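You operate a simulated robot arm through the tools that you are given. There is no shell and no other tool. Be economical: measure what you need, move in short steps, check, and stop when the job is done.

Carry out the task below with a simulated two-armed robot. There is one attempt and no reset: what you move stays moved.

JOB
Pick up the black-taped packet with one hand, pass it to the other hand and put it on the office desk top. Set down upright: black-taped packet.

The check looks at the end state, three seconds after you hand in, the way a careful person would. Anything else that was tipped, shoved, dropped, spilled or broken makes it a failure.

ROBOT AND FRAMES
Two 7-joint arms with two-finger parallel grippers on one trunk, on a base that drives. Base frame: it is fixed to the floor where the robot stands at the start and does not move with it; the origin is under the middle of the robot, x ahead of it, y to its left, z up; the surface under the hand at the start is at about z = 0.74. Units: m, degrees, N and s.
The left shoulder is at the start at [0.05, 0.168, 1.057], the right one opposite. With the tool pointing down near the work surface each hand reaches from about 0.2 to 0.66 m from the robot's upright axis, wherever it stands, measured 20 degrees to its own side. Places, roughly: office desk top [-1.6, -0.6, 0.8]. Payload 1.57 kg a hand.
Tool frame (each hand has its own): the origin (TCP) lies between the finger pads and is the grasp point; the fingertips stand 0.03 m ahead of it; z points along the fingers, y is the line along which they close. The gripper opens to 0.08 m. The fingers are 0.017 m wide and 0.012 m thick; the gripper's body (0.04 by 0.082 m) begins 0.08 m behind the TCP.
Orientation is that of the tool frame in the base frame, as a unit quaternion [w, x, y, z]. With the fingers straight down and closing along the base's y, the tool's x points along the base's -x, its y along +y and its z along -z.

CONTROLS
- The arms move only by the tool step_arm. It takes "left_targets", "right_targets" or both (then of equal length, played together; a hand with none holds still); each is a list of rows, each a list of 7 numbers: the shift along the tool's x, y, z in m, then the turn, a rotation vector about the tool's x, y, z in degrees, then the gripper command, from -1 (shut) to 1 (fully open), values between in proportion. In form: [[x, y, z, rx, ry, rz, claw], ...]. A call has 1 to 20 rows; each row is the pose to reach, as a shift and turn from the pose commanded when the call began, along the tool's axes at that moment. A row lasts 0.2 s, in which the tool goes at most 0.05 m and 8.6 degrees; a call with a longer step from one row to the next is refused whole, and so is a gripper value outside its range. A pose out of reach is approached as far as the arm can. The call stops where the force on the tool passes 40 N (or 10 N more than at its start, if that is more) or the arm is blocked; 0.2 s more then pass. Each finger travels about 0.045 m/s and halts on what it meets, pressing with about 39 N; the grip force reading is that of the motor and also rises with nothing between the fingers. The clock runs only during rows and for 0.2 s after the last one: add rows that repeat a pose to give the fingers time. The reply holds the time, the measured pose of the TCP, the force on the tool along the base axes, the opening and the grip force, in the units named above and with some noise, with the torque about the TCP (base axes, N m) and any sound that the robot's microphone picked up.
- Cameras (640 x 400 px; columns grow to the right, rows downward): "scene" is now at [0.1251, 0.0029, 1.2605]; the picture's right is [0.03, -1.00, 0.00], its down [-0.64, -0.02, -0.77] and it looks along [0.77, 0.02, -0.64] (base axes); focal length 280 px, centre (320, 200). "left" rides on the left gripper at [0.072, 0.007, -0.122] in its tool frame; the picture's right is [-0.09, 1.00, 0.00], its down [-0.84, -0.08, -0.54] and it looks along [-0.54, -0.05, 0.84] (tool axes); focal length 238 px, centre (320, 200). "right" rides on the right gripper at [0.072, -0.007, -0.122] in its tool frame; the picture's right is [0.09, 1.00, 0.00], its down [-0.84, 0.08, -0.54] and it looks along [-0.54, 0.05, 0.84] (tool axes); focal length 238 px, centre (320, 200). There is no depth. A picture from a camera that has moved, and an enlarged one, comes with that camera's place and axes in the base frame and with its lens.
- get_image(camera): a new picture of that camera. It takes no simulated time.
- raise_lower(by): slides the trunk up (or, below 0, down) by that many m; the arms and the scene camera ride with it, the base frame stays. It gives what a move gives, with no picture.
- base_move(legs): drives the robot by 1 to 6 legs, each [ahead, left, turn to the left] in m, m and degrees, along the robot's own axes; the way and the turn of a leg run together, so that a leg with both is an arc; at most 1.5 m and 180 degrees a leg. The arms and the cameras ride along, it lands a little off, and it stops where it bumps. It gives what a move gives.
- aim_head(pan, tilt): turns the head with the scene camera to pan (to the left, within 80 degrees either way) and tilt (down, from -29 to 69), counted from straight ahead of the robot. It gives what a move gives.
- inspect(camera, box): a new picture of the part [left, top, right, bottom] of that camera's present view, enlarged. It takes no simulated time.
- sign_off(): hands the job in; it is judged then, once.

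Go step by step. Nothing tells you exact positions but the pictures and the camera data: compare them with the known pose of the tool, close in by small moves and look again before you grip or let go. The budget is 120 turns and 88 pictures, counting those below and the enlarged ones. Unless the task says otherwise, let go and move clear before handing in, and close with one line.

The tools are called by a JSON object that holds its "name" and its "arguments". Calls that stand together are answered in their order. step_arm: Moves the arms, as the interface text tells. Its arguments: {"type":"object","properties":{"left_targets":{"type":"array"},"right_targets":{"type":"array"}},"required":[]} The other tools are called the same way: raise_lower (by) slides the trunk up or down; base_move (legs) drives the base; aim_head (pan, tilt) turns the head that bears the scene camera; get_image (camera) takes a picture; inspect (camera, box) takes an enlarged picture of a part of a camera's view; sign_off () hands the job in.

At the start:

```text
time: 0.0
left_tool_pos: [0.4235, 0.2302, 0.9908]
left_ee_rot: [0.001, -0.001, 1.0, 0.001]
left_ft_force: [0.1, -0.3, -0.2]
left_ft_torque: [-0.01, -0.03, -0.01]
left_finger_gap: 0.08
left_finger_force: 0.1
right_tool_pos: [0.4491, -0.0944, 0.9661]
right_ee_rot: [0.0, 0.0, 1.0, 0.001]
right_ft_force: [0.0, -0.1, 0.4]
right_ft_torque: [-0.01, -0.02, 0.0]
right_finger_gap: 0.0799
right_finger_force: 0.0
trunk travel left (down, up): [-0.225, 0.218]
robot x, y, heading: [0.0023, -0.0017, 0.3]
head pan, tilt: [1.7, 39.9]
```

scene: 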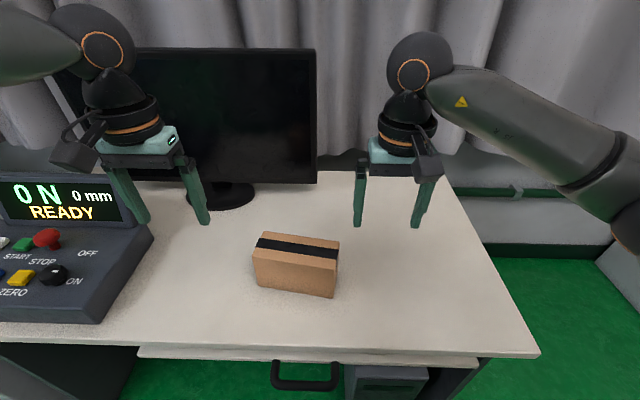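
right: 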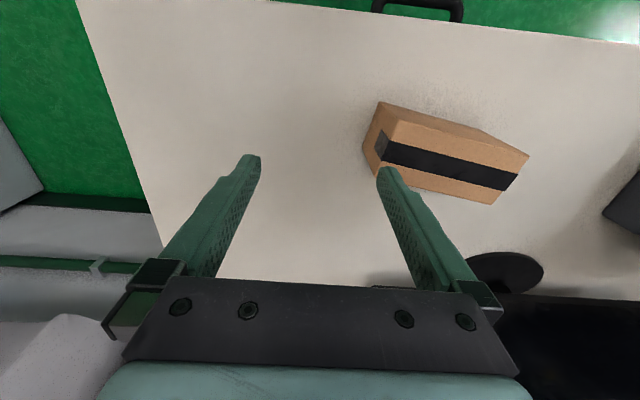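
left: 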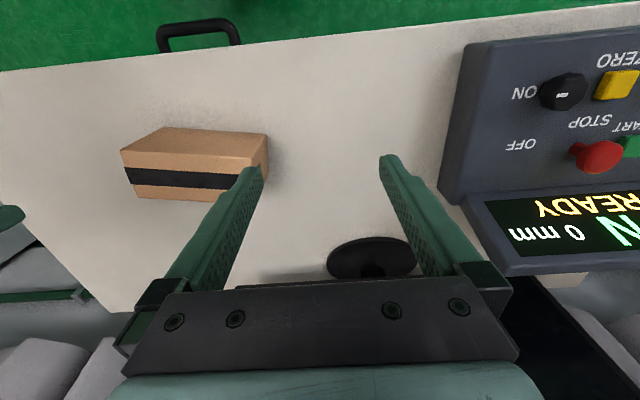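

The packet stands about (0.48, 0.06), long side roughly along y and turned a few degrees. I'll enlarge views to measure it before moving.

{"name": "inspect", "arguments": {"camera": "scene", "box": [220, 210, 380, 310]}}

{"name": "inspect", "arguments": {"camera": "left", "box": [100, 100, 300, 225]}}

```text
4.00 times, centred on (300, 260) of scene
camera zoom: at [0.1251, 0.0029, 1.2605], right [0.03, -1.0, 0.0], down [-0.64, -0.02, -0.77], along [0.77, 0.02, -0.64], focal length 1122 px, centre (400, -40)
```

zoom: 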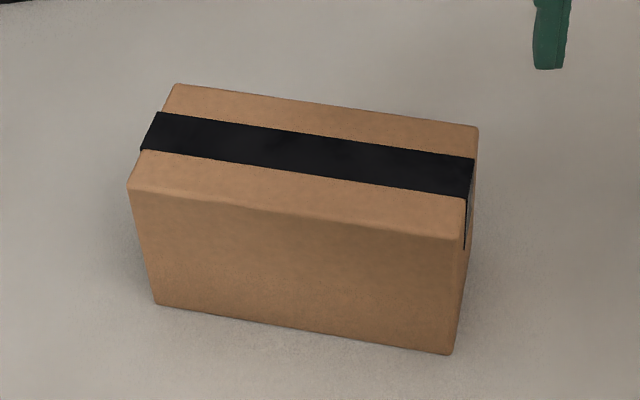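

```text
3.20 times, centred on (200, 162) of left
camera zoom: at [0.3514, 0.2363, 1.1134], right [0.09, 1.0, 0.0], down [0.84, -0.08, 0.54], along [0.54, -0.05, -0.84], focal length 763 px, centre (704, 320)
```

zoom: 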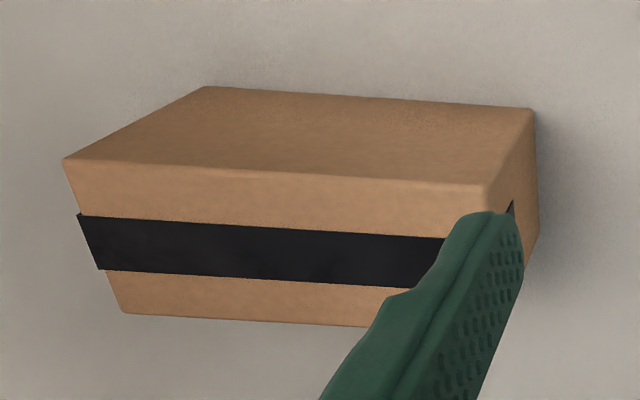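

The packet measures about 0.158 × 0.067 × 0.096 m, centred at (0.483, 0.057) with its top at z ≈ 0.836 and yaw about −9°. I'll turn both hands so the fingers close across its thin side, with the cameras facing outward.

{"name": "step_arm", "arguments": {"right_targets": [[-0.002, 0.006, 0.002, 0, 0, -6.74, 1], [-0.004, 0.012, 0.004, 0, 0, -13.48, 1], [-0.006, 0.018, 0.006, 0, 0, -20.2, 1], [-0.008, 0.025, 0.008, 0, 0, -27, 1], [-0.01, 0.031, 0.01, 0, 0, -33.7, 1], [-0.012, 0.037, 0.012, 0, 0, -40.4, 1], [-0.014, 0.043, 0.014, 0, 0, -47.2, 1], [-0.016, 0.05, 0.016, 0, 0, -53.9, 1], [-0.017, 0.056, 0.018, 0, 0, -60.7, 1], [-0.018, 0.062, 0.02, 0, 0, -67.4, 1], [-0.02, 0.068, 0.023, 0, 0, -74.1, 1], [-0.0217, 0.0748, 0.026, 0, 0, -80.9, 1]], "left_targets": [[0, 0.004, 0, 0, 0, 8.25, 1], [0, 0.008, 0, 0, 0, 16.5, 1], [0, 0.012, 0, 0, 0, 24.75, 1], [0, 0.016, 0, 0, 0, 33, 1], [0, 0.02, 0, 0, 0, 41.25, 1], [0, 0.025, 0, 0, 0, 49.5, 1], [0, 0.03, 0, 0, 0, 57.75, 1], [0, 0.035, 0, 0, 0, 66, 1], [0, 0.04, 0, 0, 0, 74.25, 1], [0, 0.044, 0, 0, 0, 82.5, 1], [0, 0.047, 0, 0, 0, 90.75, 1], [0, 0.05, 0, 0, 0, 99, 1]]}}

```text
time: 2.6
left_tool_pos: [0.4228, 0.2825, 0.9899]
left_ee_rot: [0.0, 0.761, 0.649, -0.001]
left_ft_force: [-0.5, 0.5, -0.8]
left_ft_torque: [-0.02, 0.02, 0.0]
left_finger_gap: 0.08
left_finger_force: 0.1
right_tool_pos: [0.3619, -0.0711, 0.9836]
right_ee_rot: [0.002, -0.641, 0.767, -0.004]
right_ft_force: [0.8, 1.0, 0.5]
right_ft_torque: [-0.04, 0.0, 0.02]
right_finger_gap: 0.08
right_finger_force: 0.0
right hand out of reach, approached as far as the arm can: row 9, 10, 11, 12
trunk travel left (down, up): [-0.225, 0.218]
robot x, y, heading: [0.0018, 0.0016, -0.1]
head pan, tilt: [1.7, 39.9]
```

Both hands turned, but the right one stopped short in position. I'll tilt it outward, which should ease the wrist, and see where it goes.

{"name": "step_arm", "arguments": {"right_targets": [[0, 0, 0, 0, -7, 0, 1], [0, 0, 0, 0, -14, 0, 1], [0, 0, 0, 0, -20, 0, 1], [0, 0, 0, 0, -20, 0, 1]]}}

{"name": "get_image", "arguments": {"camera": "scene"}}

```text
time: 3.6
left_tool_pos: [0.4233, 0.2809, 0.9909]
left_ee_rot: [0.0, 0.76, 0.65, 0.0]
left_ft_force: [-0.8, 0.6, 0.0]
left_ft_torque: [-0.01, -0.01, -0.02]
left_finger_gap: 0.0801
left_finger_force: 0.0
right_tool_pos: [0.3454, -0.0532, 0.9733]
right_ee_rot: [0.118, -0.641, 0.752, 0.101]
right_ft_force: [-0.1, 0.2, -0.3]
right_ft_torque: [-0.02, -0.03, 0.01]
right_finger_gap: 0.0801
right_finger_force: 0.1
right hand out of reach, approached as far as the arm can: row 1, 2, 3, 4
trunk travel left (down, up): [-0.225, 0.218]
robot x, y, heading: [0.0019, -0.0033, -0.1]
head pan, tilt: [1.7, 39.9]
```

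```text
82 pictures are left
camera scene: at [0.1249, 0.0037, 1.2606], right [0.03, -1.0, 0.0], down [-0.64, -0.02, -0.77], along [0.77, 0.02, -0.64], focal length 280 px, centre (320, 200)
```

scene: 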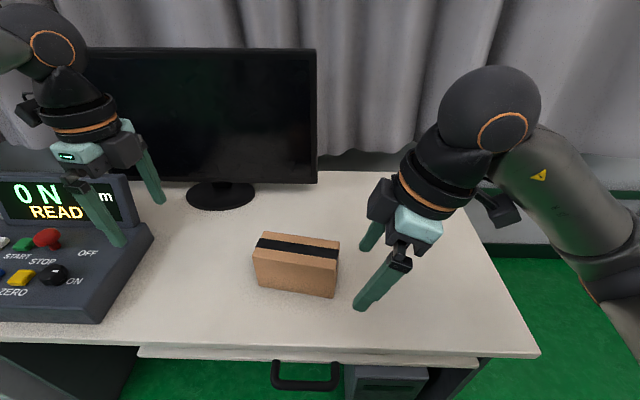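

The right hand is tilted as wanted but sits at (0.345, −0.053). I'll test how it moves toward +x from here.

{"name": "step_arm", "arguments": {"right_targets": [[0, -0.03, 0, 0, 0, 0, 1], [0, -0.06, 0, 0, 0, 0, 1], [0, -0.06, 0, 0, 0, 0, 1]]}}

```text
time: 4.4
left_tool_pos: [0.4223, 0.28, 0.9906]
left_ee_rot: [0.0, 0.76, 0.65, 0.0]
left_ft_force: [0.1, 0.7, 0.2]
left_ft_torque: [-0.03, 0.03, 0.0]
left_finger_gap: 0.0803
left_finger_force: 0.1
right_tool_pos: [0.3455, -0.0547, 0.9727]
right_ee_rot: [0.119, -0.641, 0.752, 0.1]
right_ft_force: [0.8, -0.6, 0.7]
right_ft_torque: [0.0, 0.03, 0.03]
right_finger_gap: 0.0801
right_finger_force: 0.0
right hand out of reach, approached as far as the arm can: row 1, 2, 3
trunk travel left (down, up): [-0.225, 0.218]
robot x, y, heading: [-0.0001, 0.0001, -0.0]
head pan, tilt: [1.7, 39.9]
```

The right arm is stuck at some limit. I'll unwind the tilt and part of the yaw, then push forward to see which of the two frees it.

{"name": "step_arm", "arguments": {"right_targets": [[0, 0, 0, 0, 7, 0, 1], [0, 0, 0, 0, 14, 0, 1], [0, 0, 0, 0, 20, 0, 1]]}}

{"name": "step_arm", "arguments": {"right_targets": [[0, 0, 0, 0, 0, 8, 1], [0, 0, 0, 0, 0, 16, 1], [0, 0, 0, 0, 0, 24, 1], [0, 0, 0, 0, 0, 32, 1], [0, 0, 0, 0, 0, 40, 1]]}}

```text
time: 5.2
left_tool_pos: [0.4223, 0.2812, 0.9892]
left_ee_rot: [0.0, 0.76, 0.649, -0.001]
left_ft_force: [-0.5, 0.4, 0.7]
left_ft_torque: [0.0, -0.05, -0.02]
left_finger_gap: 0.0799
left_finger_force: 0.0
right_tool_pos: [0.3445, -0.053, 0.9729]
right_ee_rot: [-0.001, -0.649, 0.761, 0.0]
right_ft_force: [0.9, 0.5, -0.2]
right_ft_torque: [0.01, -0.02, 0.0]
right_finger_gap: 0.0802
right_finger_force: 0.0
trunk travel left (down, up): [-0.225, 0.218]
robot x, y, heading: [-0.0018, -0.0014, 0.3]
head pan, tilt: [1.7, 39.9]
```

```text
time: 6.4
left_tool_pos: [0.4227, 0.2797, 0.991]
left_ee_rot: [0.0, 0.76, 0.65, 0.0]
left_ft_force: [0.0, -0.4, -0.1]
left_ft_torque: [-0.01, 0.02, 0.01]
left_finger_gap: 0.0798
left_finger_force: 0.1
right_tool_pos: [0.3441, -0.0539, 0.9713]
right_ee_rot: [0.0, -0.348, 0.938, 0.0]
right_ft_force: [0.1, 0.9, 0.1]
right_ft_torque: [0.0, -0.02, -0.02]
right_finger_gap: 0.0799
right_finger_force: 0.1
trunk travel left (down, up): [-0.225, 0.218]
robot x, y, heading: [-0.0012, 0.0013, -0.2]
head pan, tilt: [1.7, 39.9]
```

The right hand follows again at 221° yaw. I'll go over the packet first, then finish the yaw there.

{"name": "step_arm", "arguments": {"right_targets": [[-0.03, -0.014, 0.007, 0, 0, 0, 1], [-0.06, -0.028, 0.015, 0, 0, 0, 1], [-0.09, -0.042, 0.022, 0, 0, 0, 1], [-0.1177, -0.0564, 0.03, 0, 0, 0, 1], [-0.1177, -0.0564, 0.03, 0, 0, -8, 1], [-0.1177, -0.0564, 0.03, 0, 0, -16, 1], [-0.1177, -0.0564, 0.03, 0, 0, -24, 1], [-0.1177, -0.0564, 0.03, 0, 0, -32, 1], [-0.1177, -0.0564, 0.03, 0, 0, -40, 1]]}}

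```text
time: 8.4
left_tool_pos: [0.4219, 0.2778, 0.9915]
left_ee_rot: [0.0, 0.76, 0.65, 0.002]
left_ft_force: [0.3, -0.6, -0.3]
left_ft_torque: [0.01, -0.03, 0.0]
left_finger_gap: 0.0798
left_finger_force: 0.0
right_tool_pos: [0.4343, -0.0526, 0.92]
right_ee_rot: [0.027, -0.548, 0.836, -0.025]
right_ft_force: [0.6, 0.5, -0.6]
right_ft_torque: [0.04, 0.01, -0.02]
right_finger_gap: 0.08
right_finger_force: 0.2
right hand out of reach, approached as far as the arm can: row 7, 8, 9
trunk travel left (down, up): [-0.225, 0.218]
robot x, y, heading: [-0.0001, 0.0027, -0.1]
head pan, tilt: [1.7, 39.9]
```

Yaw and reach interact on the right arm. Turning the base left about 28° puts the packet in the right hand's own sector and needs less wrist yaw, so I'll raise both hands clear and turn.

{"name": "step_arm", "arguments": {"right_targets": [[0, 0, -0.03, 0, 0, 0, 1], [0, 0, -0.06, 0, 0, 0, 1], [0, 0, -0.07, 0, 0, 0, 1]], "left_targets": [[0, -0.03, -0.03, 0, 0, 0, 1], [0, -0.06, -0.06, 0, 0, 0, 1], [0, -0.08, -0.08, 0, 0, 0, 1]]}}

{"name": "base_move", "arguments": {"legs": [[0, 0, 28]]}}

{"name": "aim_head", "arguments": {"pan": -28, "tilt": 45}}

{"name": "get_image", "arguments": {"camera": "scene"}}

```text
time: 9.2
left_tool_pos: [0.3407, 0.2938, 1.0711]
left_ee_rot: [0.0, 0.76, 0.65, 0.0]
left_ft_force: [-0.3, 0.4, -0.7]
left_ft_torque: [0.0, -0.01, -0.01]
left_finger_gap: 0.0799
left_finger_force: 0.0
right_tool_pos: [0.4279, -0.05, 0.9891]
right_ee_rot: [0.026, -0.549, 0.835, -0.027]
right_ft_force: [0.1, 0.4, 0.4]
right_ft_torque: [0.01, -0.04, 0.01]
right_finger_gap: 0.0799
right_finger_force: 0.1
trunk travel left (down, up): [-0.225, 0.218]
robot x, y, heading: [-0.0014, 0.0001, 0.3]
head pan, tilt: [1.7, 39.9]
```

```text
time: 11.0
left_tool_pos: [0.163, 0.422, 1.0702]
left_ee_rot: [0.0, 0.579, 0.815, -0.001]
left_ft_force: [-0.1, 0.7, -0.1]
left_ft_torque: [0.01, 0.01, -0.01]
left_finger_gap: 0.0804
left_finger_force: 0.0
right_tool_pos: [0.402, 0.1599, 0.9888]
right_ee_rot: [-0.03, 0.736, -0.676, 0.018]
right_ft_force: [-1.1, 0.2, 0.1]
right_ft_torque: [0.01, -0.03, 0.01]
right_finger_gap: 0.0802
right_finger_force: 0.0
trunk travel left (down, up): [-0.225, 0.218]
robot x, y, heading: [0.0019, 0.0014, 28.3]
head pan, tilt: [1.7, 39.9]
```

```text
time: 12.0
left_tool_pos: [0.1616, 0.4204, 1.0698]
left_ee_rot: [0.0, 0.579, 0.815, 0.0]
left_ft_force: [1.2, -1.3, 0.5]
left_ft_torque: [0.0, 0.0, -0.02]
left_finger_gap: 0.0799
left_finger_force: 0.1
right_tool_pos: [0.4022, 0.1586, 0.989]
right_ee_rot: [-0.03, 0.736, -0.676, 0.019]
right_ft_force: [-0.9, 0.6, -0.2]
right_ft_torque: [0.01, -0.01, -0.01]
right_finger_gap: 0.0801
right_finger_force: 0.0
trunk travel left (down, up): [-0.225, 0.218]
robot x, y, heading: [-0.0043, 0.0057, 28.4]
head pan, tilt: [-28.0, 45.0]
```

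```text
81 pictures are left
camera scene: at [0.1166, 0.0196, 1.2531], right [0.0, -1.0, 0.0], down [-0.71, 0.0, -0.71], along [0.71, 0.0, -0.71], focal length 280 px, centre (320, 200)
```

scene: 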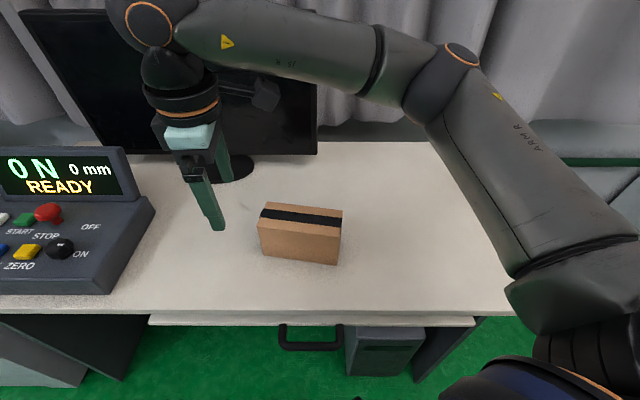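

The base turned cleanly. Now the right hand goes to a point behind and above the packet's right part, correcting yaw, then tilts 20° outward.

{"name": "step_arm", "arguments": {"right_targets": [[0.037, -0.01, 0.01, -0.8, 0.3, 2.8, 1], [0.074, -0.021, 0.02, -1.5, 0.5, 5.6, 1], [0.11, -0.032, 0.03, -2.3, 0.8, 8.4, 1], [0.147, -0.042, 0.04, -3, 1, 11.2, 1], [0.184, -0.0527, 0.05, -3.8, 1.3, 13.95, 1], [0.184, -0.0527, 0.05, -3.8, 1.3, 13.95, 1]]}}

{"name": "step_arm", "arguments": {"right_targets": [[0, 0, 0, 0, -7, 0, 1], [0, 0, 0, 0, -14, 0, 1], [0, 0, 0, 0, -20, 0, 1], [0, 0, 0, 0, -20, 0, 1]]}}

{"name": "get_image", "arguments": {"camera": "right"}}

{"name": "get_image", "arguments": {"camera": "scene"}}

```text
time: 13.4
left_tool_pos: [0.1627, 0.4214, 1.072]
left_ee_rot: [0.0, 0.579, 0.816, 0.0]
left_ft_force: [0.4, 0.7, 0.7]
left_ft_torque: [-0.01, 0.02, 0.06]
left_finger_gap: 0.0796
left_finger_force: 0.0
right_tool_pos: [0.4601, -0.0205, 0.942]
right_ee_rot: [0.001, -0.647, 0.762, -0.001]
right_ft_force: [0.9, 0.2, 1.0]
right_ft_torque: [-0.02, -0.02, 0.0]
right_finger_gap: 0.0803
right_finger_force: 0.1
right hand out of reach, approached as far as the arm can: row 5, 6
trunk travel left (down, up): [-0.225, 0.218]
robot x, y, heading: [0.0031, 0.0013, 28.3]
head pan, tilt: [-28.0, 45.0]
```

```text
time: 14.4
left_tool_pos: [0.1632, 0.4225, 1.071]
left_ee_rot: [0.002, 0.579, 0.815, 0.0]
left_ft_force: [-0.8, 0.3, 0.1]
left_ft_torque: [-0.02, -0.02, -0.04]
left_finger_gap: 0.0802
left_finger_force: 0.2
right_tool_pos: [0.454, -0.0271, 0.9501]
right_ee_rot: [0.147, -0.619, 0.767, 0.084]
right_ft_force: [0.0, 0.1, 0.8]
right_ft_torque: [-0.03, 0.03, -0.03]
right_finger_gap: 0.0803
right_finger_force: 0.0
right hand out of reach, approached as far as the arm can: row 1, 2, 3, 4
trunk travel left (down, up): [-0.225, 0.218]
robot x, y, heading: [-0.0005, -0.004, 27.8]
head pan, tilt: [-28.0, 45.0]
```

```text
80 pictures are left
camera right: at [0.4327, -0.1335, 1.0426], right [-0.99, 0.13, -0.08], down [0.02, 0.62, 0.78], along [0.15, 0.77, -0.62], focal length 238 px, centre (320, 200)
```

right: 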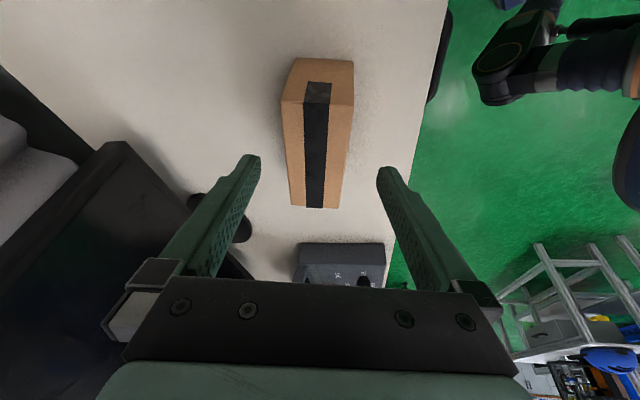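

```text
79 pictures are left
camera scene: at [0.1169, 0.0204, 1.253], right [0.0, -1.0, 0.0], down [-0.71, 0.0, -0.71], along [0.71, 0.0, -0.71], focal length 280 px, centre (320, 200)
```

scene: 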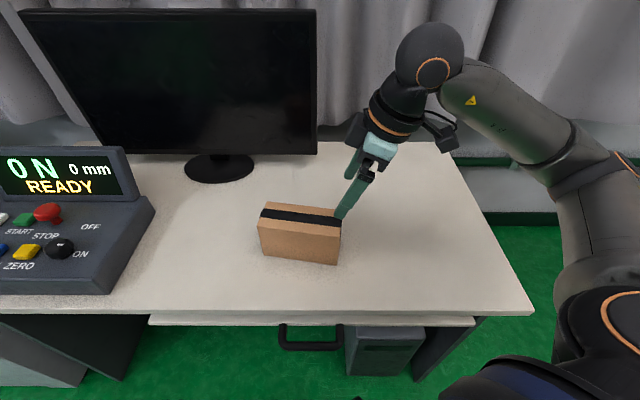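

The packet sits right between the fingers' view, but the arm is at its limit. A further 15° base turn should free it.

{"name": "base_move", "arguments": {"legs": [[0, 0, 16]]}}

{"name": "aim_head", "arguments": {"pan": -44, "tilt": 45}}

```text
time: 15.7
left_tool_pos: [0.0392, 0.4496, 1.0711]
left_ee_rot: [0.0, 0.458, 0.889, 0.0]
left_ft_force: [0.0, 0.1, 0.3]
left_ft_torque: [0.0, -0.01, -0.01]
left_finger_gap: 0.0798
left_finger_force: 0.1
right_tool_pos: [0.4437, 0.0999, 0.9502]
right_ee_rot: [-0.133, 0.72, -0.673, -0.104]
right_ft_force: [0.3, 0.4, -0.5]
right_ft_torque: [-0.01, 0.02, 0.0]
right_finger_gap: 0.0801
right_finger_force: 0.1
trunk travel left (down, up): [-0.225, 0.218]
robot x, y, heading: [-0.0021, 0.001, 44.6]
head pan, tilt: [-28.0, 45.0]
```

```text
time: 16.5
left_tool_pos: [0.0385, 0.4501, 1.0696]
left_ee_rot: [0.0, 0.458, 0.889, 0.001]
left_ft_force: [0.1, -0.6, -0.1]
left_ft_torque: [-0.01, -0.02, 0.01]
left_finger_gap: 0.08
left_finger_force: 0.2
right_tool_pos: [0.4433, 0.1, 0.9502]
right_ee_rot: [-0.133, 0.72, -0.673, -0.103]
right_ft_force: [-0.9, 0.7, 0.6]
right_ft_torque: [0.03, 0.01, 0.0]
right_finger_gap: 0.0799
right_finger_force: 0.2
trunk travel left (down, up): [-0.225, 0.218]
robot x, y, heading: [-0.0002, -0.0007, 44.4]
head pan, tilt: [-44.0, 45.0]
```

Now the right hand goes back to the pre-grasp point with the exact yaw and tilt.

{"name": "step_arm", "arguments": {"right_targets": [[0.032, -0.0046, 0, 0.3, -0.1, 3.2, 1], [0.064, -0.0092, 0, 0.6, -0.3, 6.4, 1], [0.096, -0.0138, 0, 1, -0.4, 9.5, 1], [0.1277, -0.0184, -0.001, 1.3, -0.5, 12.7, 1], [0.1277, -0.0184, -0.001, 1.3, -0.5, 12.7, 1]]}}

{"name": "get_image", "arguments": {"camera": "right"}}

{"name": "get_image", "arguments": {"camera": "scene"}}

```text
time: 17.7
left_tool_pos: [0.0388, 0.4497, 1.0712]
left_ee_rot: [0.0, 0.459, 0.889, 0.0]
left_ft_force: [-0.3, -0.4, -0.2]
left_ft_torque: [-0.01, -0.01, -0.02]
left_finger_gap: 0.0801
left_finger_force: 0.1
right_tool_pos: [0.445, -0.0035, 0.9235]
right_ee_rot: [0.132, -0.639, 0.749, 0.114]
right_ft_force: [0.3, -0.8, 0.0]
right_ft_torque: [0.01, 0.01, 0.0]
right_finger_gap: 0.0799
right_finger_force: 0.0
right hand out of reach, approached as far as the arm can: row 1, 2, 3, 4, 5
trunk travel left (down, up): [-0.225, 0.218]
robot x, y, heading: [0.0022, -0.0015, 44.3]
head pan, tilt: [-44.0, 45.0]
```

```text
78 pictures are left
camera right: at [0.4351, -0.1131, 1.014], right [-1.0, 0.07, -0.03], down [0.02, 0.61, 0.8], along [0.08, 0.79, -0.61], focal length 238 px, centre (320, 200)
```

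right: 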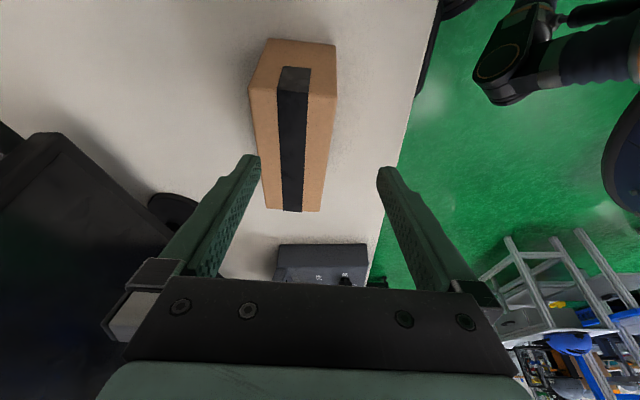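

```text
77 pictures are left
camera scene: at [0.11, 0.0291, 1.2531], right [0.01, -1.0, 0.0], down [-0.71, 0.0, -0.71], along [0.71, 0.0, -0.71], focal length 280 px, centre (320, 200)
```

scene: 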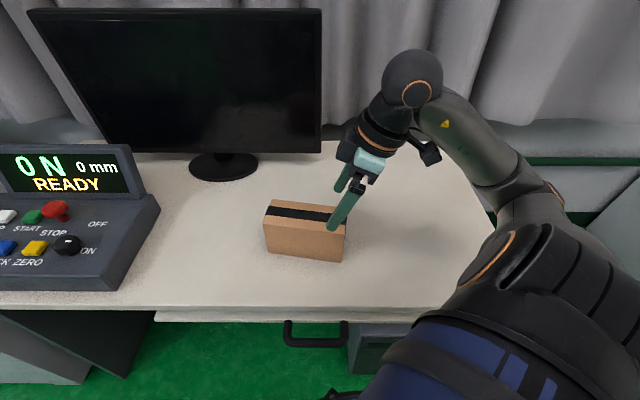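

Still limited, perhaps because the wrist is above shoulder height. I'll remove the tilt and raise the trunk, then try again.

{"name": "step_arm", "arguments": {"right_targets": [[0, 0, 0, 0, 7, 0, 1], [0, 0, 0, 0, 14, 0, 1], [0, 0, 0, 0, 20, 0, 1], [0, 0, 0, 0, 20, 0, 1]]}}

{"name": "raise_lower", "arguments": {"by": 0.12}}

```text
time: 18.7
left_tool_pos: [0.0396, 0.4496, 1.0704]
left_ee_rot: [0.0, 0.459, 0.888, 0.0]
left_ft_force: [-0.1, -0.1, 0.0]
left_ft_torque: [-0.03, -0.02, -0.01]
left_finger_gap: 0.0798
left_finger_force: 0.1
right_tool_pos: [0.4445, -0.0016, 0.9235]
right_ee_rot: [-0.001, -0.649, 0.761, 0.001]
right_ft_force: [-0.4, 0.4, 1.1]
right_ft_torque: [0.02, -0.04, 0.0]
right_finger_gap: 0.08
right_finger_force: 0.1
trunk travel left (down, up): [-0.225, 0.218]
robot x, y, heading: [0.0006, 0.0036, 44.3]
head pan, tilt: [-44.0, 45.0]
```

```text
time: 20.2
left_tool_pos: [0.0397, 0.4498, 1.1906]
left_ee_rot: [0.0, 0.459, 0.889, 0.0]
left_ft_force: [1.0, -0.4, 0.2]
left_ft_torque: [-0.06, 0.04, -0.01]
left_finger_gap: 0.0801
left_finger_force: 0.1
right_tool_pos: [0.4443, -0.0021, 1.0432]
right_ee_rot: [-0.001, -0.649, 0.76, 0.001]
right_ft_force: [0.6, -0.7, -0.7]
right_ft_torque: [0.02, 0.03, 0.01]
right_finger_gap: 0.08
right_finger_force: 0.0
trunk travel left (down, up): [-0.345, 0.098]
robot x, y, heading: [0.0055, -0.0021, 44.5]
head pan, tilt: [-44.0, 45.0]
```

Trunk is up. Now straight (untilted) to a point above the packet's right part.

{"name": "step_arm", "arguments": {"right_targets": [[-0.008, -0.01, 0.03, 0, 0, 0, 1], [-0.016, -0.02, 0.06, 0, 0, 0, 1], [-0.0243, -0.0289, 0.09, 0, 0, 0, 1], [-0.0243, -0.0289, 0.11, 0, 0, 0, 1], [-0.0243, -0.0289, 0.12, 0, 0, 0, 1]]}}

{"name": "get_image", "arguments": {"camera": "right"}}

```text
time: 21.4
left_tool_pos: [0.0388, 0.4492, 1.1915]
left_ee_rot: [0.0, 0.459, 0.889, 0.0]
left_ft_force: [-0.4, -0.7, -0.6]
left_ft_torque: [-0.04, 0.01, -0.03]
left_finger_gap: 0.0801
left_finger_force: 0.0
right_tool_pos: [0.4762, 0.017, 0.9221]
right_ee_rot: [-0.001, -0.649, 0.76, 0.001]
right_ft_force: [0.1, 0.4, 0.6]
right_ft_torque: [0.01, 0.0, 0.01]
right_finger_gap: 0.0798
right_finger_force: 0.0
trunk travel left (down, up): [-0.345, 0.098]
robot x, y, heading: [-0.0025, -0.002, 44.7]
head pan, tilt: [-44.0, 45.0]
```

```text
76 pictures are left
camera right: at [0.4722, -0.0553, 1.0447], right [-1.0, 0.07, 0.0], down [0.06, 0.84, 0.54], along [0.03, 0.54, -0.84], focal length 238 px, centre (320, 200)
```

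right: 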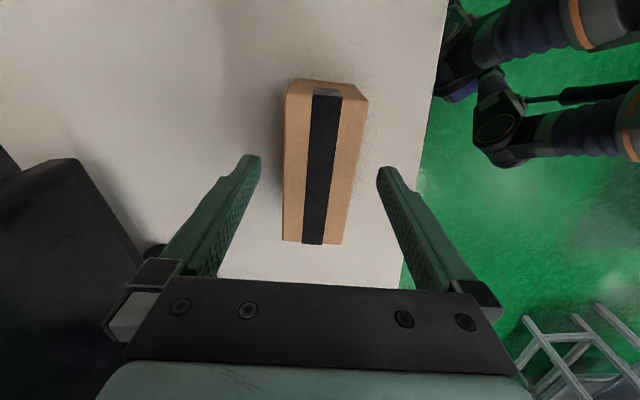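

Raising the trunk freed the arm and the packet is centred under the fingers. I'll apply the outward tilt now, moving to the tilted pre-grasp point.

{"name": "step_arm", "arguments": {"right_targets": [[0.012, 0.0005, 0.0, 0, -7, 0, 1], [0.025, 0.001, 0.0, 0, -14, 0, 1], [0.037, 0.0015, 0.01, 0, -20, 0, 1], [0.037, 0.0015, 0.022, 0, -20, 0, 1], [0.037, 0.0015, 0.022, 0, -20, 0, 1]]}}

{"name": "get_image", "arguments": {"camera": "right"}}

{"name": "get_image", "arguments": {"camera": "scene"}}

```text
time: 22.6
left_tool_pos: [0.0391, 0.4492, 1.1903]
left_ee_rot: [0.001, 0.459, 0.889, 0.0]
left_ft_force: [-0.1, -0.5, -0.4]
left_ft_torque: [0.02, -0.04, 0.0]
left_finger_gap: 0.0799
left_finger_force: 0.1
right_tool_pos: [0.4457, -0.0054, 0.9365]
right_ee_rot: [0.126, -0.628, 0.76, 0.11]
right_ft_force: [-0.5, 0.3, 0.8]
right_ft_torque: [0.03, -0.01, -0.02]
right_finger_gap: 0.0799
right_finger_force: 0.2
right hand out of reach, approached as far as the arm can: row 1, 2, 3, 4, 5
trunk travel left (down, up): [-0.345, 0.098]
robot x, y, heading: [0.0022, -0.0033, 44.3]
head pan, tilt: [-44.0, 45.0]
```

```text
75 pictures are left
camera right: at [0.4336, -0.1142, 1.028], right [-0.99, 0.1, -0.02], down [0.04, 0.61, 0.79], along [0.09, 0.78, -0.61], focal length 238 px, centre (320, 200)
```

right: 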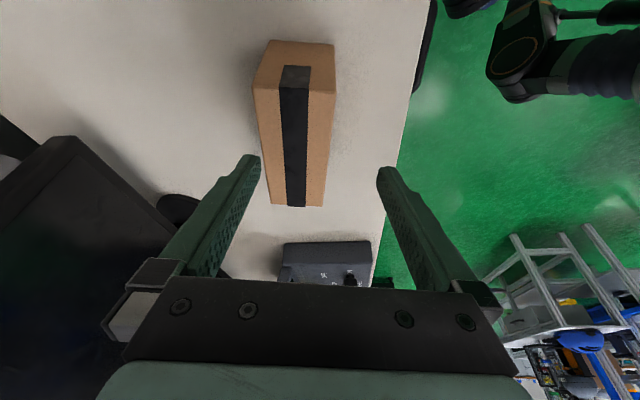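

```text
74 pictures are left
camera scene: at [0.1094, 0.0284, 1.3731], right [0.01, -1.0, 0.0], down [-0.71, 0.0, -0.71], along [0.71, 0.0, -0.71], focal length 280 px, centre (320, 200)
```

scene: 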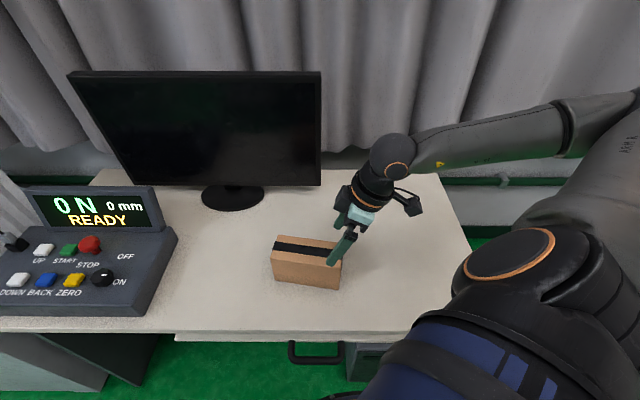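

The tilted pose is out of reach for this arm, so I'll grip untilted. Going back to upright above the packet's right end, 5 cm right of centre.

{"name": "step_arm", "arguments": {"right_targets": [[-0.003, -0.007, 0, 0, 6.5, -0.6, 1], [-0.006, -0.014, 0, 0.1, 13, -1.2, 1], [-0.0106, -0.0254, 0.01, 0.2, 19.3, -1.75, 1], [-0.0106, -0.0254, 0.0214, 0.2, 19.3, -1.75, 1], [-0.0106, -0.0254, 0.0214, 0.2, 19.3, -1.75, 1]]}}

{"name": "get_image", "arguments": {"camera": "right"}}

```text
time: 23.8
left_tool_pos: [0.0395, 0.4502, 1.1895]
left_ee_rot: [0.0, 0.459, 0.888, 0.0]
left_ft_force: [0.2, 0.1, 1.2]
left_ft_torque: [0.0, 0.02, -0.01]
left_finger_gap: 0.08
left_finger_force: 0.1
right_tool_pos: [0.474, 0.0086, 0.9175]
right_ee_rot: [0.006, -0.661, 0.751, 0.002]
right_ft_force: [-0.1, -0.6, 0.6]
right_ft_torque: [0.0, 0.0, 0.0]
right_finger_gap: 0.0801
right_finger_force: 0.0
right hand out of reach, approached as far as the arm can: row 1
trunk travel left (down, up): [-0.345, 0.098]
robot x, y, heading: [0.0013, 0.0004, 44.4]
head pan, tilt: [-44.0, 45.0]
```

```text
73 pictures are left
camera right: at [0.4712, -0.0649, 1.0397], right [-1.0, 0.04, -0.01], down [0.03, 0.83, 0.55], along [0.03, 0.55, -0.83], focal length 238 px, centre (320, 200)
```

right: 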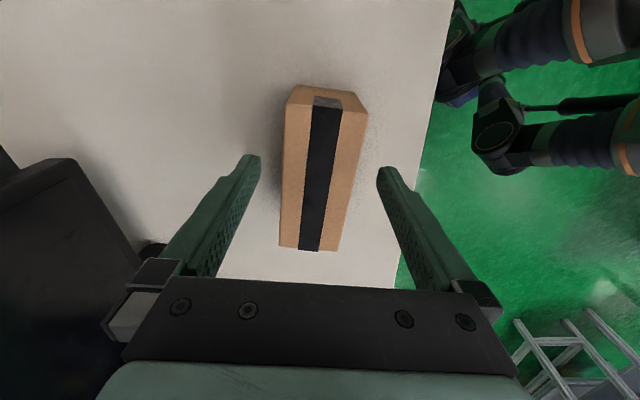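

Well placed; a 1.8° yaw correction, then lower until the tips are just above the packet's top.

{"name": "step_arm", "arguments": {"right_targets": [[0, 0.0005, 0.02, 0, 0, 1.8, 1], [0, 0.0005, 0.045, 0, 0, 1.8, 1], [0, 0.0005, 0.045, 0, 0, 1.8, 1]]}}

{"name": "get_image", "arguments": {"camera": "right"}}

{"name": "inspect", "arguments": {"camera": "scene", "box": [240, 180, 440, 305]}}

```text
time: 24.6
left_tool_pos: [0.0393, 0.4489, 1.1904]
left_ee_rot: [0.0, 0.459, 0.888, 0.0]
left_ft_force: [0.2, -0.2, 0.2]
left_ft_torque: [-0.01, -0.01, -0.01]
left_finger_gap: 0.0799
left_finger_force: 0.1
right_tool_pos: [0.4754, 0.0083, 0.8728]
right_ee_rot: [0.008, -0.648, 0.761, 0.002]
right_ft_force: [-0.4, 0.6, -0.5]
right_ft_torque: [0.02, -0.02, 0.01]
right_finger_gap: 0.0798
right_finger_force: 0.1
trunk travel left (down, up): [-0.345, 0.098]
robot x, y, heading: [-0.0003, -0.0031, 44.5]
head pan, tilt: [-44.0, 45.0]
```

```text
72 pictures are left
camera right: at [0.4693, -0.0646, 0.9943], right [-1.0, 0.07, -0.01], down [0.05, 0.83, 0.55], along [0.04, 0.55, -0.83], focal length 238 px, centre (320, 200)
```

right: 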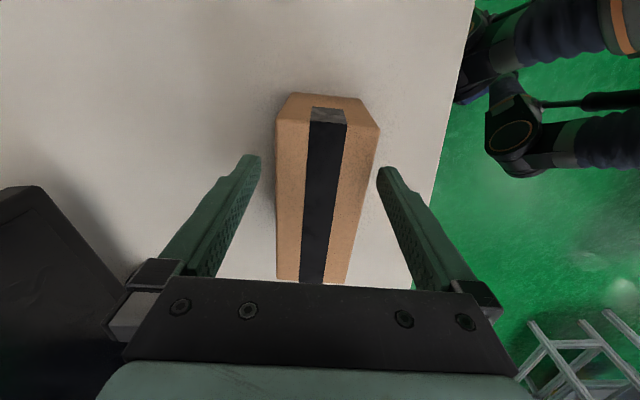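

```text
3.20 times, centred on (340, 242) of scene
camera zoom: at [0.1098, 0.0287, 1.3731], right [0.01, -1.0, 0.0], down [-0.71, 0.0, -0.71], along [0.71, 0.0, -0.71], focal length 897 px, centre (256, 64)
```

zoom: 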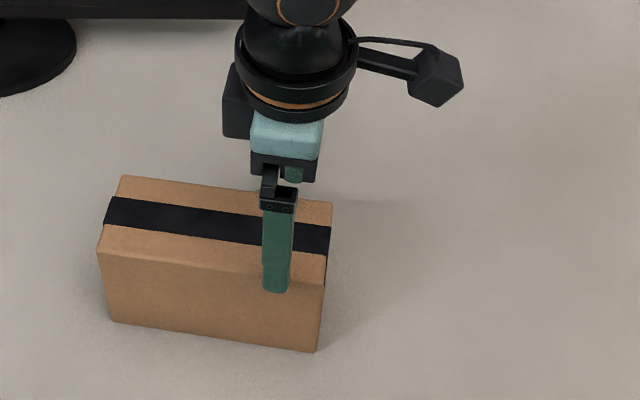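

The packet is ~3 mm toward −x of the finger centre; I'll correct that and descend to mid-height (z ≈ 0.79).

{"name": "step_arm", "arguments": {"right_targets": [[0, 0.0033, 0, 0, 0, 0, 1], [0, 0.0033, 0.02, 0, 0, 0, 1], [0, 0.0033, 0.04, 0, 0, 0, 1], [0, 0.0033, 0.06, 0, 0, 0, 1], [0, 0.0033, 0.08, 0, 0, 0, 1], [0, 0.0033, 0.08, 0, 0, 0, 1]]}}

{"name": "get_image", "arguments": {"camera": "right"}}

```text
time: 26.0
left_tool_pos: [0.0401, 0.4498, 1.191]
left_ee_rot: [0.0, 0.458, 0.889, 0.0]
left_ft_force: [0.2, 0.5, -0.7]
left_ft_torque: [-0.02, 0.0, -0.01]
left_finger_gap: 0.0799
left_finger_force: 0.1
right_tool_pos: [0.4746, 0.012, 0.7928]
right_ee_rot: [0.007, -0.649, 0.761, 0.002]
right_ft_force: [0.2, -1.0, 0.2]
right_ft_torque: [0.01, 0.01, 0.03]
right_finger_gap: 0.0799
right_finger_force: 0.1
trunk travel left (down, up): [-0.345, 0.098]
robot x, y, heading: [-0.0069, 0.0003, 44.5]
head pan, tilt: [-44.0, 45.0]
```

```text
70 pictures are left
camera right: at [0.4676, -0.0626, 0.915], right [-1.0, 0.07, -0.01], down [0.05, 0.83, 0.55], along [0.04, 0.55, -0.83], focal length 238 px, centre (320, 200)
```

right: 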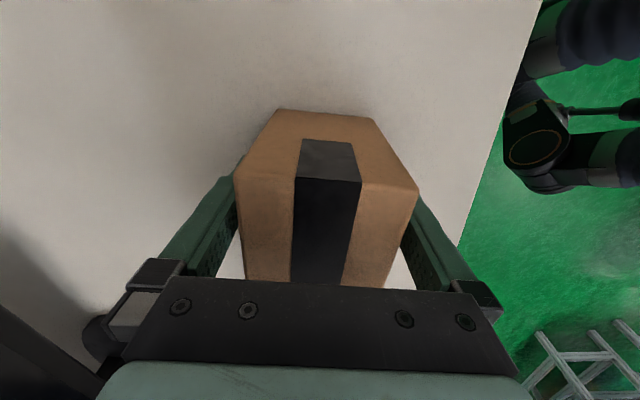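

The fingers straddle the packet without contact. I'll close the right gripper.

{"name": "step_arm", "arguments": {"right_targets": [[0, 0, 0, 0, 0, 0, 0.6], [0, 0, 0, 0, 0, 0, -1], [0, 0, 0, 0, 0, 0, -1], [0, 0, 0, 0, 0, 0, -1], [0, 0, 0, 0, 0, 0, -1]]}}

{"name": "step_arm", "arguments": {"right_targets": [[0, 0, -0.01, 0, 0, 0, -1], [0, 0, -0.02, 0, 0, 0, -1], [0, 0, -0.03, 0, 0, 0, -1], [0, 0, -0.04, 0, 0, 0, -1], [0, 0, -0.05, 0, 0, 0, -1], [0, 0, -0.05, 0, 0, 0, -1]]}}

{"name": "get_image", "arguments": {"camera": "scene"}}

```text
time: 27.2
left_tool_pos: [0.0394, 0.4503, 1.1912]
left_ee_rot: [0.001, 0.459, 0.889, 0.001]
left_ft_force: [-0.3, -0.3, -0.5]
left_ft_torque: [0.02, -0.03, 0.01]
left_finger_gap: 0.0798
left_finger_force: 0.1
right_tool_pos: [0.4733, 0.0114, 0.7928]
right_ee_rot: [0.006, -0.648, 0.761, 0.003]
right_ft_force: [-0.9, -0.5, -0.9]
right_ft_torque: [0.05, 0.12, 0.06]
right_finger_gap: 0.0698
right_finger_force: 38.6
trunk travel left (down, up): [-0.345, 0.098]
robot x, y, heading: [-0.0018, 0.0033, 44.4]
head pan, tilt: [-44.0, 45.0]
```

```text
time: 28.6
left_tool_pos: [0.039, 0.4504, 1.1913]
left_ee_rot: [0.0, 0.458, 0.889, 0.0]
left_ft_force: [-0.3, 0.3, 0.0]
left_ft_torque: [0.0, 0.0, -0.01]
left_finger_gap: 0.0801
left_finger_force: 0.1
right_tool_pos: [0.4714, 0.0112, 0.8436]
right_ee_rot: [0.006, -0.649, 0.761, 0.002]
right_ft_force: [-0.8, -0.5, -2.1]
right_ft_torque: [-0.18, 0.0, 0.02]
right_finger_gap: 0.0697
right_finger_force: 39.0
trunk travel left (down, up): [-0.345, 0.098]
robot x, y, heading: [0.0024, -0.0003, 44.2]
head pan, tilt: [-44.0, 45.0]
```

```text
69 pictures are left
camera scene: at [0.1102, 0.0288, 1.373], right [0.01, -1.0, 0.0], down [-0.71, 0.0, -0.71], along [0.71, 0.0, -0.71], focal length 280 px, centre (320, 200)
```

scene: 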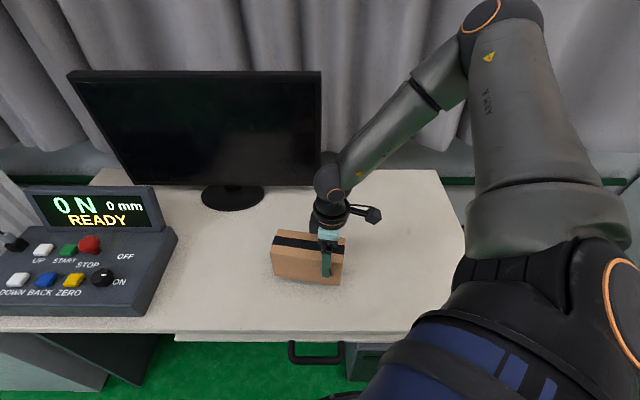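

The packet is held level (about 0.3 kg) at z ≈ 0.84. I'll raise the trunk fully for room, then bring the packet across toward the robot's centreline with its long axis crosswise to the robot.

{"name": "raise_lower", "arguments": {"by": 0.097}}

{"name": "step_arm", "arguments": {"right_targets": [[-0.02, 0.024, 0, 0, 0, -6.9, -1], [-0.041, 0.048, 0, 0, 0, -13.8, -1], [-0.062, 0.072, 0, 0, 0, -20.7, -1], [-0.082, 0.097, 0, 0, 0, -27.7, -1], [-0.103, 0.121, 0, 0, 0, -34.6, -1], [-0.123, 0.145, 0, 0, 0, -41.5, -1], [-0.144, 0.1696, 0, 0, 0, -48.5, -1], [-0.144, 0.1696, 0, 0, 0, -48.5, -1]]}}

{"name": "aim_head", "arguments": {"pan": 0, "tilt": 50}}

{"name": "get_image", "arguments": {"camera": "scene"}}

```text
time: 29.9
left_tool_pos: [0.0395, 0.4493, 1.2872]
left_ee_rot: [-0.001, 0.458, 0.889, 0.0]
left_ft_force: [0.6, -0.8, 0.8]
left_ft_torque: [-0.03, -0.03, 0.02]
left_finger_gap: 0.0799
left_finger_force: 0.0
right_tool_pos: [0.4722, 0.0111, 0.9395]
right_ee_rot: [0.006, -0.648, 0.761, 0.002]
right_ft_force: [0.5, -0.1, -3.7]
right_ft_torque: [-0.15, 0.01, 0.0]
right_finger_gap: 0.0699
right_finger_force: 39.2
trunk travel left (down, up): [-0.442, 0.001]
robot x, y, heading: [0.0019, -0.003, 44.5]
head pan, tilt: [-44.0, 45.0]
```

```text
time: 31.7
left_tool_pos: [0.0399, 0.4503, 1.288]
left_ee_rot: [0.0, 0.459, 0.888, 0.0]
left_ft_force: [0.1, -0.3, 0.7]
left_ft_torque: [0.02, 0.0, 0.01]
left_finger_gap: 0.0798
left_finger_force: 0.1
right_tool_pos: [0.3274, 0.105, 0.9797]
right_ee_rot: [-0.01, 0.902, -0.432, 0.001]
right_ft_force: [0.2, 0.3, -3.1]
right_ft_torque: [-0.12, -0.06, -0.05]
right_finger_gap: 0.0699
right_finger_force: 39.2
right hand out of reach, approached as far as the arm can: row 5, 6, 7, 8
trunk travel left (down, up): [-0.442, 0.001]
robot x, y, heading: [0.0004, 0.0002, 44.9]
head pan, tilt: [-44.0, 45.0]
```

```text
time: 32.8
left_tool_pos: [0.0387, 0.4499, 1.2878]
left_ee_rot: [0.001, 0.459, 0.888, -0.001]
left_ft_force: [-0.9, -0.7, -0.4]
left_ft_torque: [0.02, 0.02, 0.01]
left_finger_gap: 0.08
left_finger_force: 0.1
right_tool_pos: [0.3279, 0.1058, 0.9797]
right_ee_rot: [-0.01, 0.902, -0.433, 0.001]
right_ft_force: [0.2, -0.2, -3.5]
right_ft_torque: [-0.11, -0.08, -0.01]
right_finger_gap: 0.0697
right_finger_force: 38.9
trunk travel left (down, up): [-0.442, 0.001]
robot x, y, heading: [0.0006, -0.0047, 44.6]
head pan, tilt: [0.0, 50.0]
```

```text
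68 pictures are left
camera scene: at [0.0839, 0.0821, 1.4631], right [0.7, -0.72, 0.0], down [-0.55, -0.54, -0.64], along [0.46, 0.45, -0.77], focal length 280 px, centre (320, 200)
```

scene: 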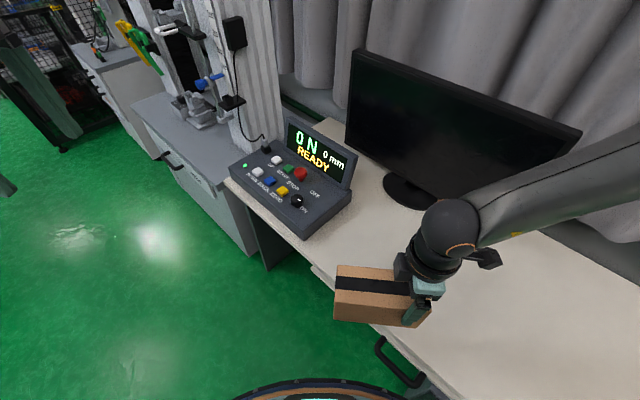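

The right hand holds the packet crosswise at robot-frame about (0.31, −0.155), z 0.98. For the pass I'll have the left hand come in from the left end, slanted; first testing that slant with the left arm in free space.

{"name": "step_arm", "arguments": {"left_targets": [[0, 0, 0.04, 0, 0, 0, 1], [0, 0, 0.08, 0, 0, 0, 1], [0, 0, 0.12, 0, 0, 0, 1], [0, 0, 0.16, 0, 0, 0, 1], [0, 0, 0.2, 0, 0, 0, 1], [0, 0, 0.2, 0, -7.5, 0, 1], [0, 0, 0.2, 0, -15, 0, 1], [0, 0, 0.2, 0, -22.5, 0, 1], [0, 0, 0.2, 0, -30, 0, 1], [0, 0, 0.2, 0, -37.5, 0, 1], [0, 0, 0.2, 0, -45, 0, 1]]}}

{"name": "get_image", "arguments": {"camera": "scene"}}

```text
time: 35.2
left_tool_pos: [0.0396, 0.4511, 1.0878]
left_ee_rot: [0.341, 0.425, 0.82, -0.177]
left_ft_force: [-0.4, -0.5, 0.4]
left_ft_torque: [0.0, 0.02, 0.0]
left_finger_gap: 0.08
left_finger_force: 0.1
right_tool_pos: [0.3287, 0.1068, 0.9797]
right_ee_rot: [-0.009, 0.902, -0.433, 0.001]
right_ft_force: [-0.1, 0.1, -2.6]
right_ft_torque: [-0.09, -0.06, 0.01]
right_finger_gap: 0.0697
right_finger_force: 38.6
trunk travel left (down, up): [-0.442, 0.001]
robot x, y, heading: [0.0003, -0.0033, 44.4]
head pan, tilt: [0.0, 50.0]
```

```text
67 pictures are left
camera scene: at [0.0837, 0.0825, 1.4631], right [0.7, -0.72, 0.0], down [-0.55, -0.54, -0.64], along [0.46, 0.45, -0.77], focal length 280 px, centre (320, 200)
```

scene: 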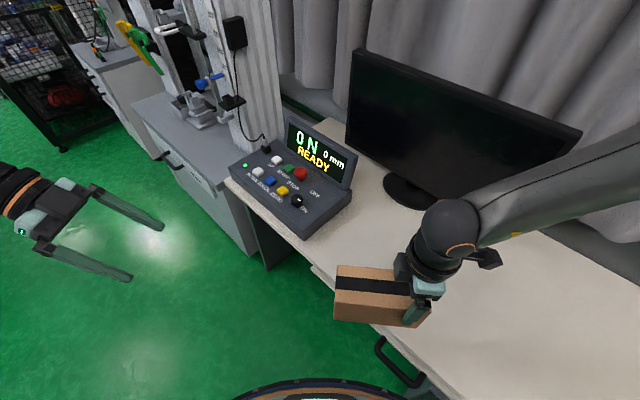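

The left arm takes the slant without trouble. Moving it to a pre-grasp point off the packet's left end, in line with the slanted approach.

{"name": "step_arm", "arguments": {"left_targets": [[-0.0267, 0.0038, 0.0303, -0.3, 0, -0.3, 1], [-0.0535, 0.0075, 0.0607, -0.7, 0, -0.7, 1], [-0.0802, 0.0113, 0.091, -1, 0, -1, 1], [-0.107, 0.0151, 0.1213, -1.3, 0, -1.3, 1], [-0.1337, 0.0189, 0.1516, -1.6, 0, -1.6, 1], [-0.1605, 0.0226, 0.182, -2, 0, -2, 1], [-0.1872, 0.0264, 0.2123, -2.3, 0, -2.3, 1], [-0.1872, 0.0264, 0.2123, -2.3, 0, -2.3, 1]]}}

{"name": "get_image", "arguments": {"camera": "left"}}

{"name": "get_image", "arguments": {"camera": "scene"}}

```text
time: 37.0
left_tool_pos: [0.2245, 0.2354, 1.0699]
left_ee_rot: [0.346, 0.4, 0.833, -0.166]
left_ft_force: [0.2, 0.5, 0.3]
left_ft_torque: [0.03, -0.03, 0.03]
left_finger_gap: 0.0801
left_finger_force: 0.1
right_tool_pos: [0.3277, 0.1052, 0.98]
right_ee_rot: [-0.01, 0.902, -0.432, 0.002]
right_ft_force: [0.7, -0.4, -3.2]
right_ft_torque: [-0.12, -0.11, -0.05]
right_finger_gap: 0.0699
right_finger_force: 39.5
trunk travel left (down, up): [-0.442, 0.001]
robot x, y, heading: [-0.0001, -0.0018, 44.3]
head pan, tilt: [0.0, 50.0]
```

```text
66 pictures are left
camera left: at [0.1449, 0.3455, 1.1059], right [0.82, 0.57, 0.07], down [0.07, -0.21, 0.98], along [0.57, -0.79, -0.21], focal length 238 px, centre (320, 200)
```

left: 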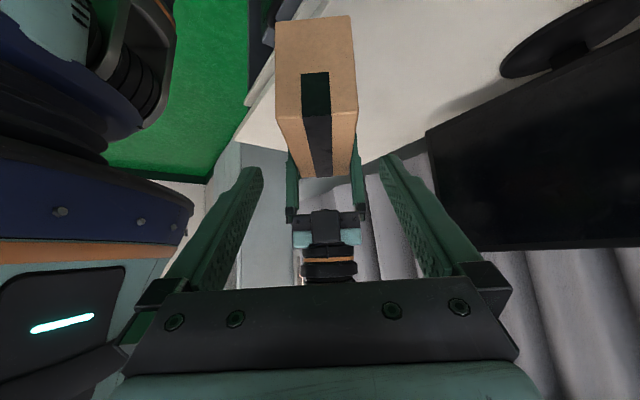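

```text
65 pictures are left
camera scene: at [0.0831, 0.0826, 1.4631], right [0.7, -0.71, 0.0], down [-0.55, -0.54, -0.64], along [0.46, 0.45, -0.77], focal length 280 px, centre (320, 200)
```

scene: 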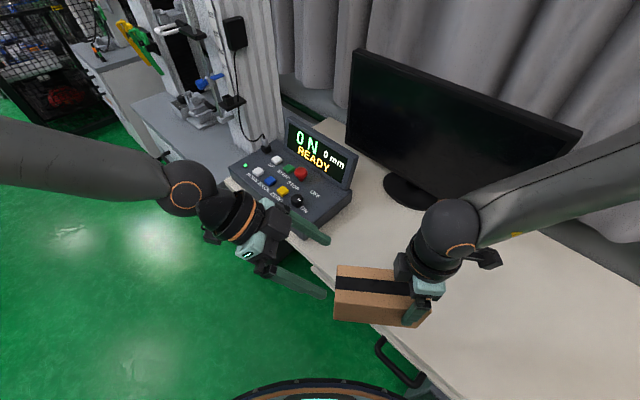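

Alignment looks within a millimetre or so at the near end. I'll zoom in to check the packet's yaw relative to the left fingers before advancing.

{"name": "inspect", "arguments": {"camera": "left", "box": [240, 0, 420, 225]}}

```text
1.78 times, centred on (330, 112) of left
camera zoom: at [0.1449, 0.3455, 1.1059], right [0.82, 0.57, 0.07], down [0.07, -0.21, 0.98], along [0.57, -0.79, -0.21], focal length 424 px, centre (302, 356)
```

zoom: 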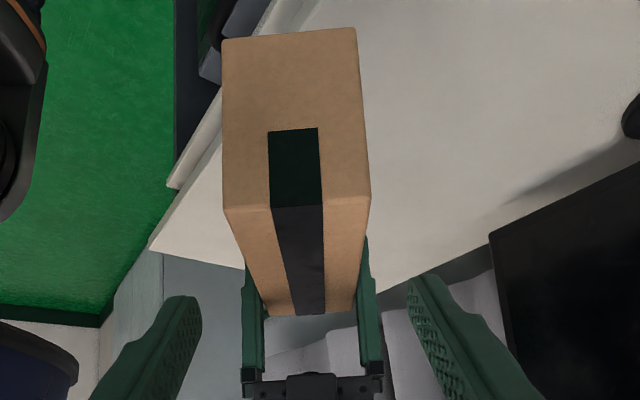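

Offset is about 1 mm and yaw about 1°, good enough. Advancing the left hand along its fingers in small steps, still open.

{"name": "step_arm", "arguments": {"left_targets": [[0, 0, 0.02, 0, 0, 0, 1], [0, 0, 0.04, 0, 0, 0, 1], [0, 0, 0.06, 0, 0, 0, 1], [0, 0, 0.08, 0, 0, 0, 1], [0, 0, 0.1, 0, 0, 0, 1], [0, 0, 0.12, 0, 0, 0, 1], [0, 0, 0.12, 0, 0, 0, 1]]}}

{"name": "get_image", "arguments": {"camera": "left"}}

{"name": "inspect", "arguments": {"camera": "scene", "box": [240, 200, 480, 350]}}

```text
time: 38.6
left_tool_pos: [0.2136, 0.2172, 1.0442]
left_ee_rot: [0.344, 0.4, 0.833, -0.166]
left_ft_force: [-0.1, -0.9, 0.3]
left_ft_torque: [0.0, -0.03, 0.02]
left_finger_gap: 0.0799
left_finger_force: 0.0
left hand out of reach, approached as far as the arm can: row 1, 2, 3, 4, 5, 6, 7
right_tool_pos: [0.3278, 0.1056, 0.979]
right_ee_rot: [-0.009, 0.901, -0.433, 0.0]
right_ft_force: [-0.2, -0.3, -3.4]
right_ft_torque: [-0.08, -0.09, 0.03]
right_finger_gap: 0.0696
right_finger_force: 38.9
trunk travel left (down, up): [-0.442, 0.001]
robot x, y, heading: [0.0016, 0.0011, 44.3]
head pan, tilt: [0.0, 50.0]
```

```text
63 pictures are left
camera left: at [0.1338, 0.3279, 1.0811], right [0.82, 0.57, 0.07], down [0.07, -0.21, 0.97], along [0.57, -0.79, -0.21], focal length 238 px, centre (320, 200)
```

left: 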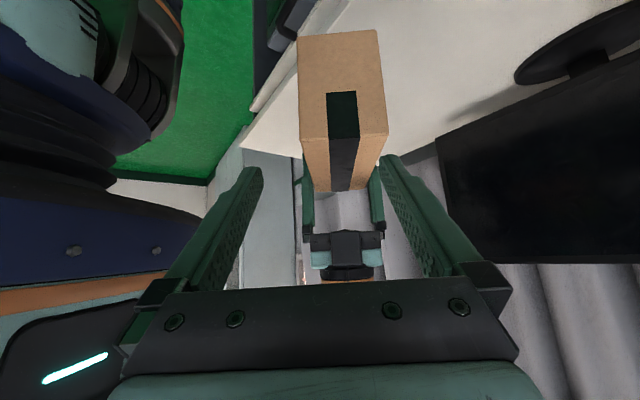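

```text
2.67 times, centred on (360, 275) of scene
camera zoom: at [0.0839, 0.0822, 1.4631], right [0.7, -0.72, 0.0], down [-0.55, -0.54, -0.64], along [0.46, 0.45, -0.77], focal length 748 px, centre (213, 0)
```

zoom: 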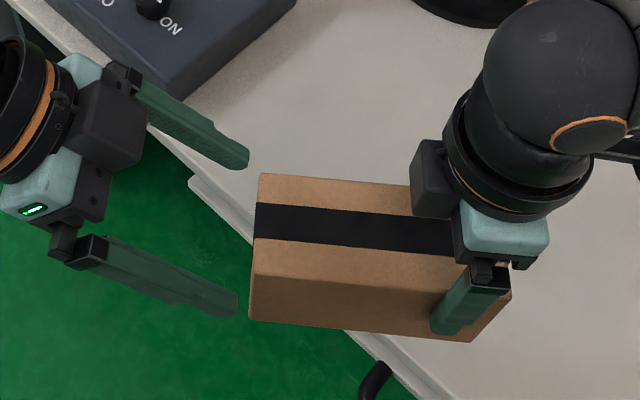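

The left hand stops short near the centreline. I'll back it off a little, and see if the right can bring the packet further across when held higher.

{"name": "step_arm", "arguments": {"left_targets": [[0.03, 0, -0.03, 0, 0, 0, 1], [0.06, 0, -0.06, 0, 0, 0, 1], [0.09, 0, -0.09, 0, 0, 0, 1], [0.09, 0, -0.09, 0, 0, 0, 1], [0.09, 0, -0.09, 0, 0, 0, 1], [0.09, 0, -0.09, 0, 0, 0, 1]], "right_targets": [[0, 0, -0.04, 0, 0, 0, -1], [0, 0, -0.08, 0, 0, 0, -1], [0, 0, -0.12, 0, 0, 0, -1], [-0.03, 0, -0.12, 0, 0, 0, -1], [-0.06, 0, -0.12, 0, 0, 0, -1], [-0.09, 0, -0.12, 0, 0, 0, -1]]}}

```text
time: 40.0
left_tool_pos: [0.1361, 0.3212, 1.0438]
left_ee_rot: [0.346, 0.4, 0.833, -0.166]
left_ft_force: [0.8, 0.3, 0.2]
left_ft_torque: [0.02, -0.02, 0.01]
left_finger_gap: 0.0799
left_finger_force: 0.1
right_tool_pos: [0.2837, 0.1394, 1.1002]
right_ee_rot: [-0.008, 0.903, -0.429, 0.0]
right_ft_force: [-0.7, 0.1, -3.8]
right_ft_torque: [-0.14, -0.1, 0.0]
right_finger_gap: 0.0697
right_finger_force: 38.9
right hand out of reach, approached as far as the arm can: row 1, 2, 3, 4, 5, 6
trunk travel left (down, up): [-0.442, 0.001]
robot x, y, heading: [-0.001, 0.0019, 44.3]
head pan, tilt: [0.0, 50.0]
```

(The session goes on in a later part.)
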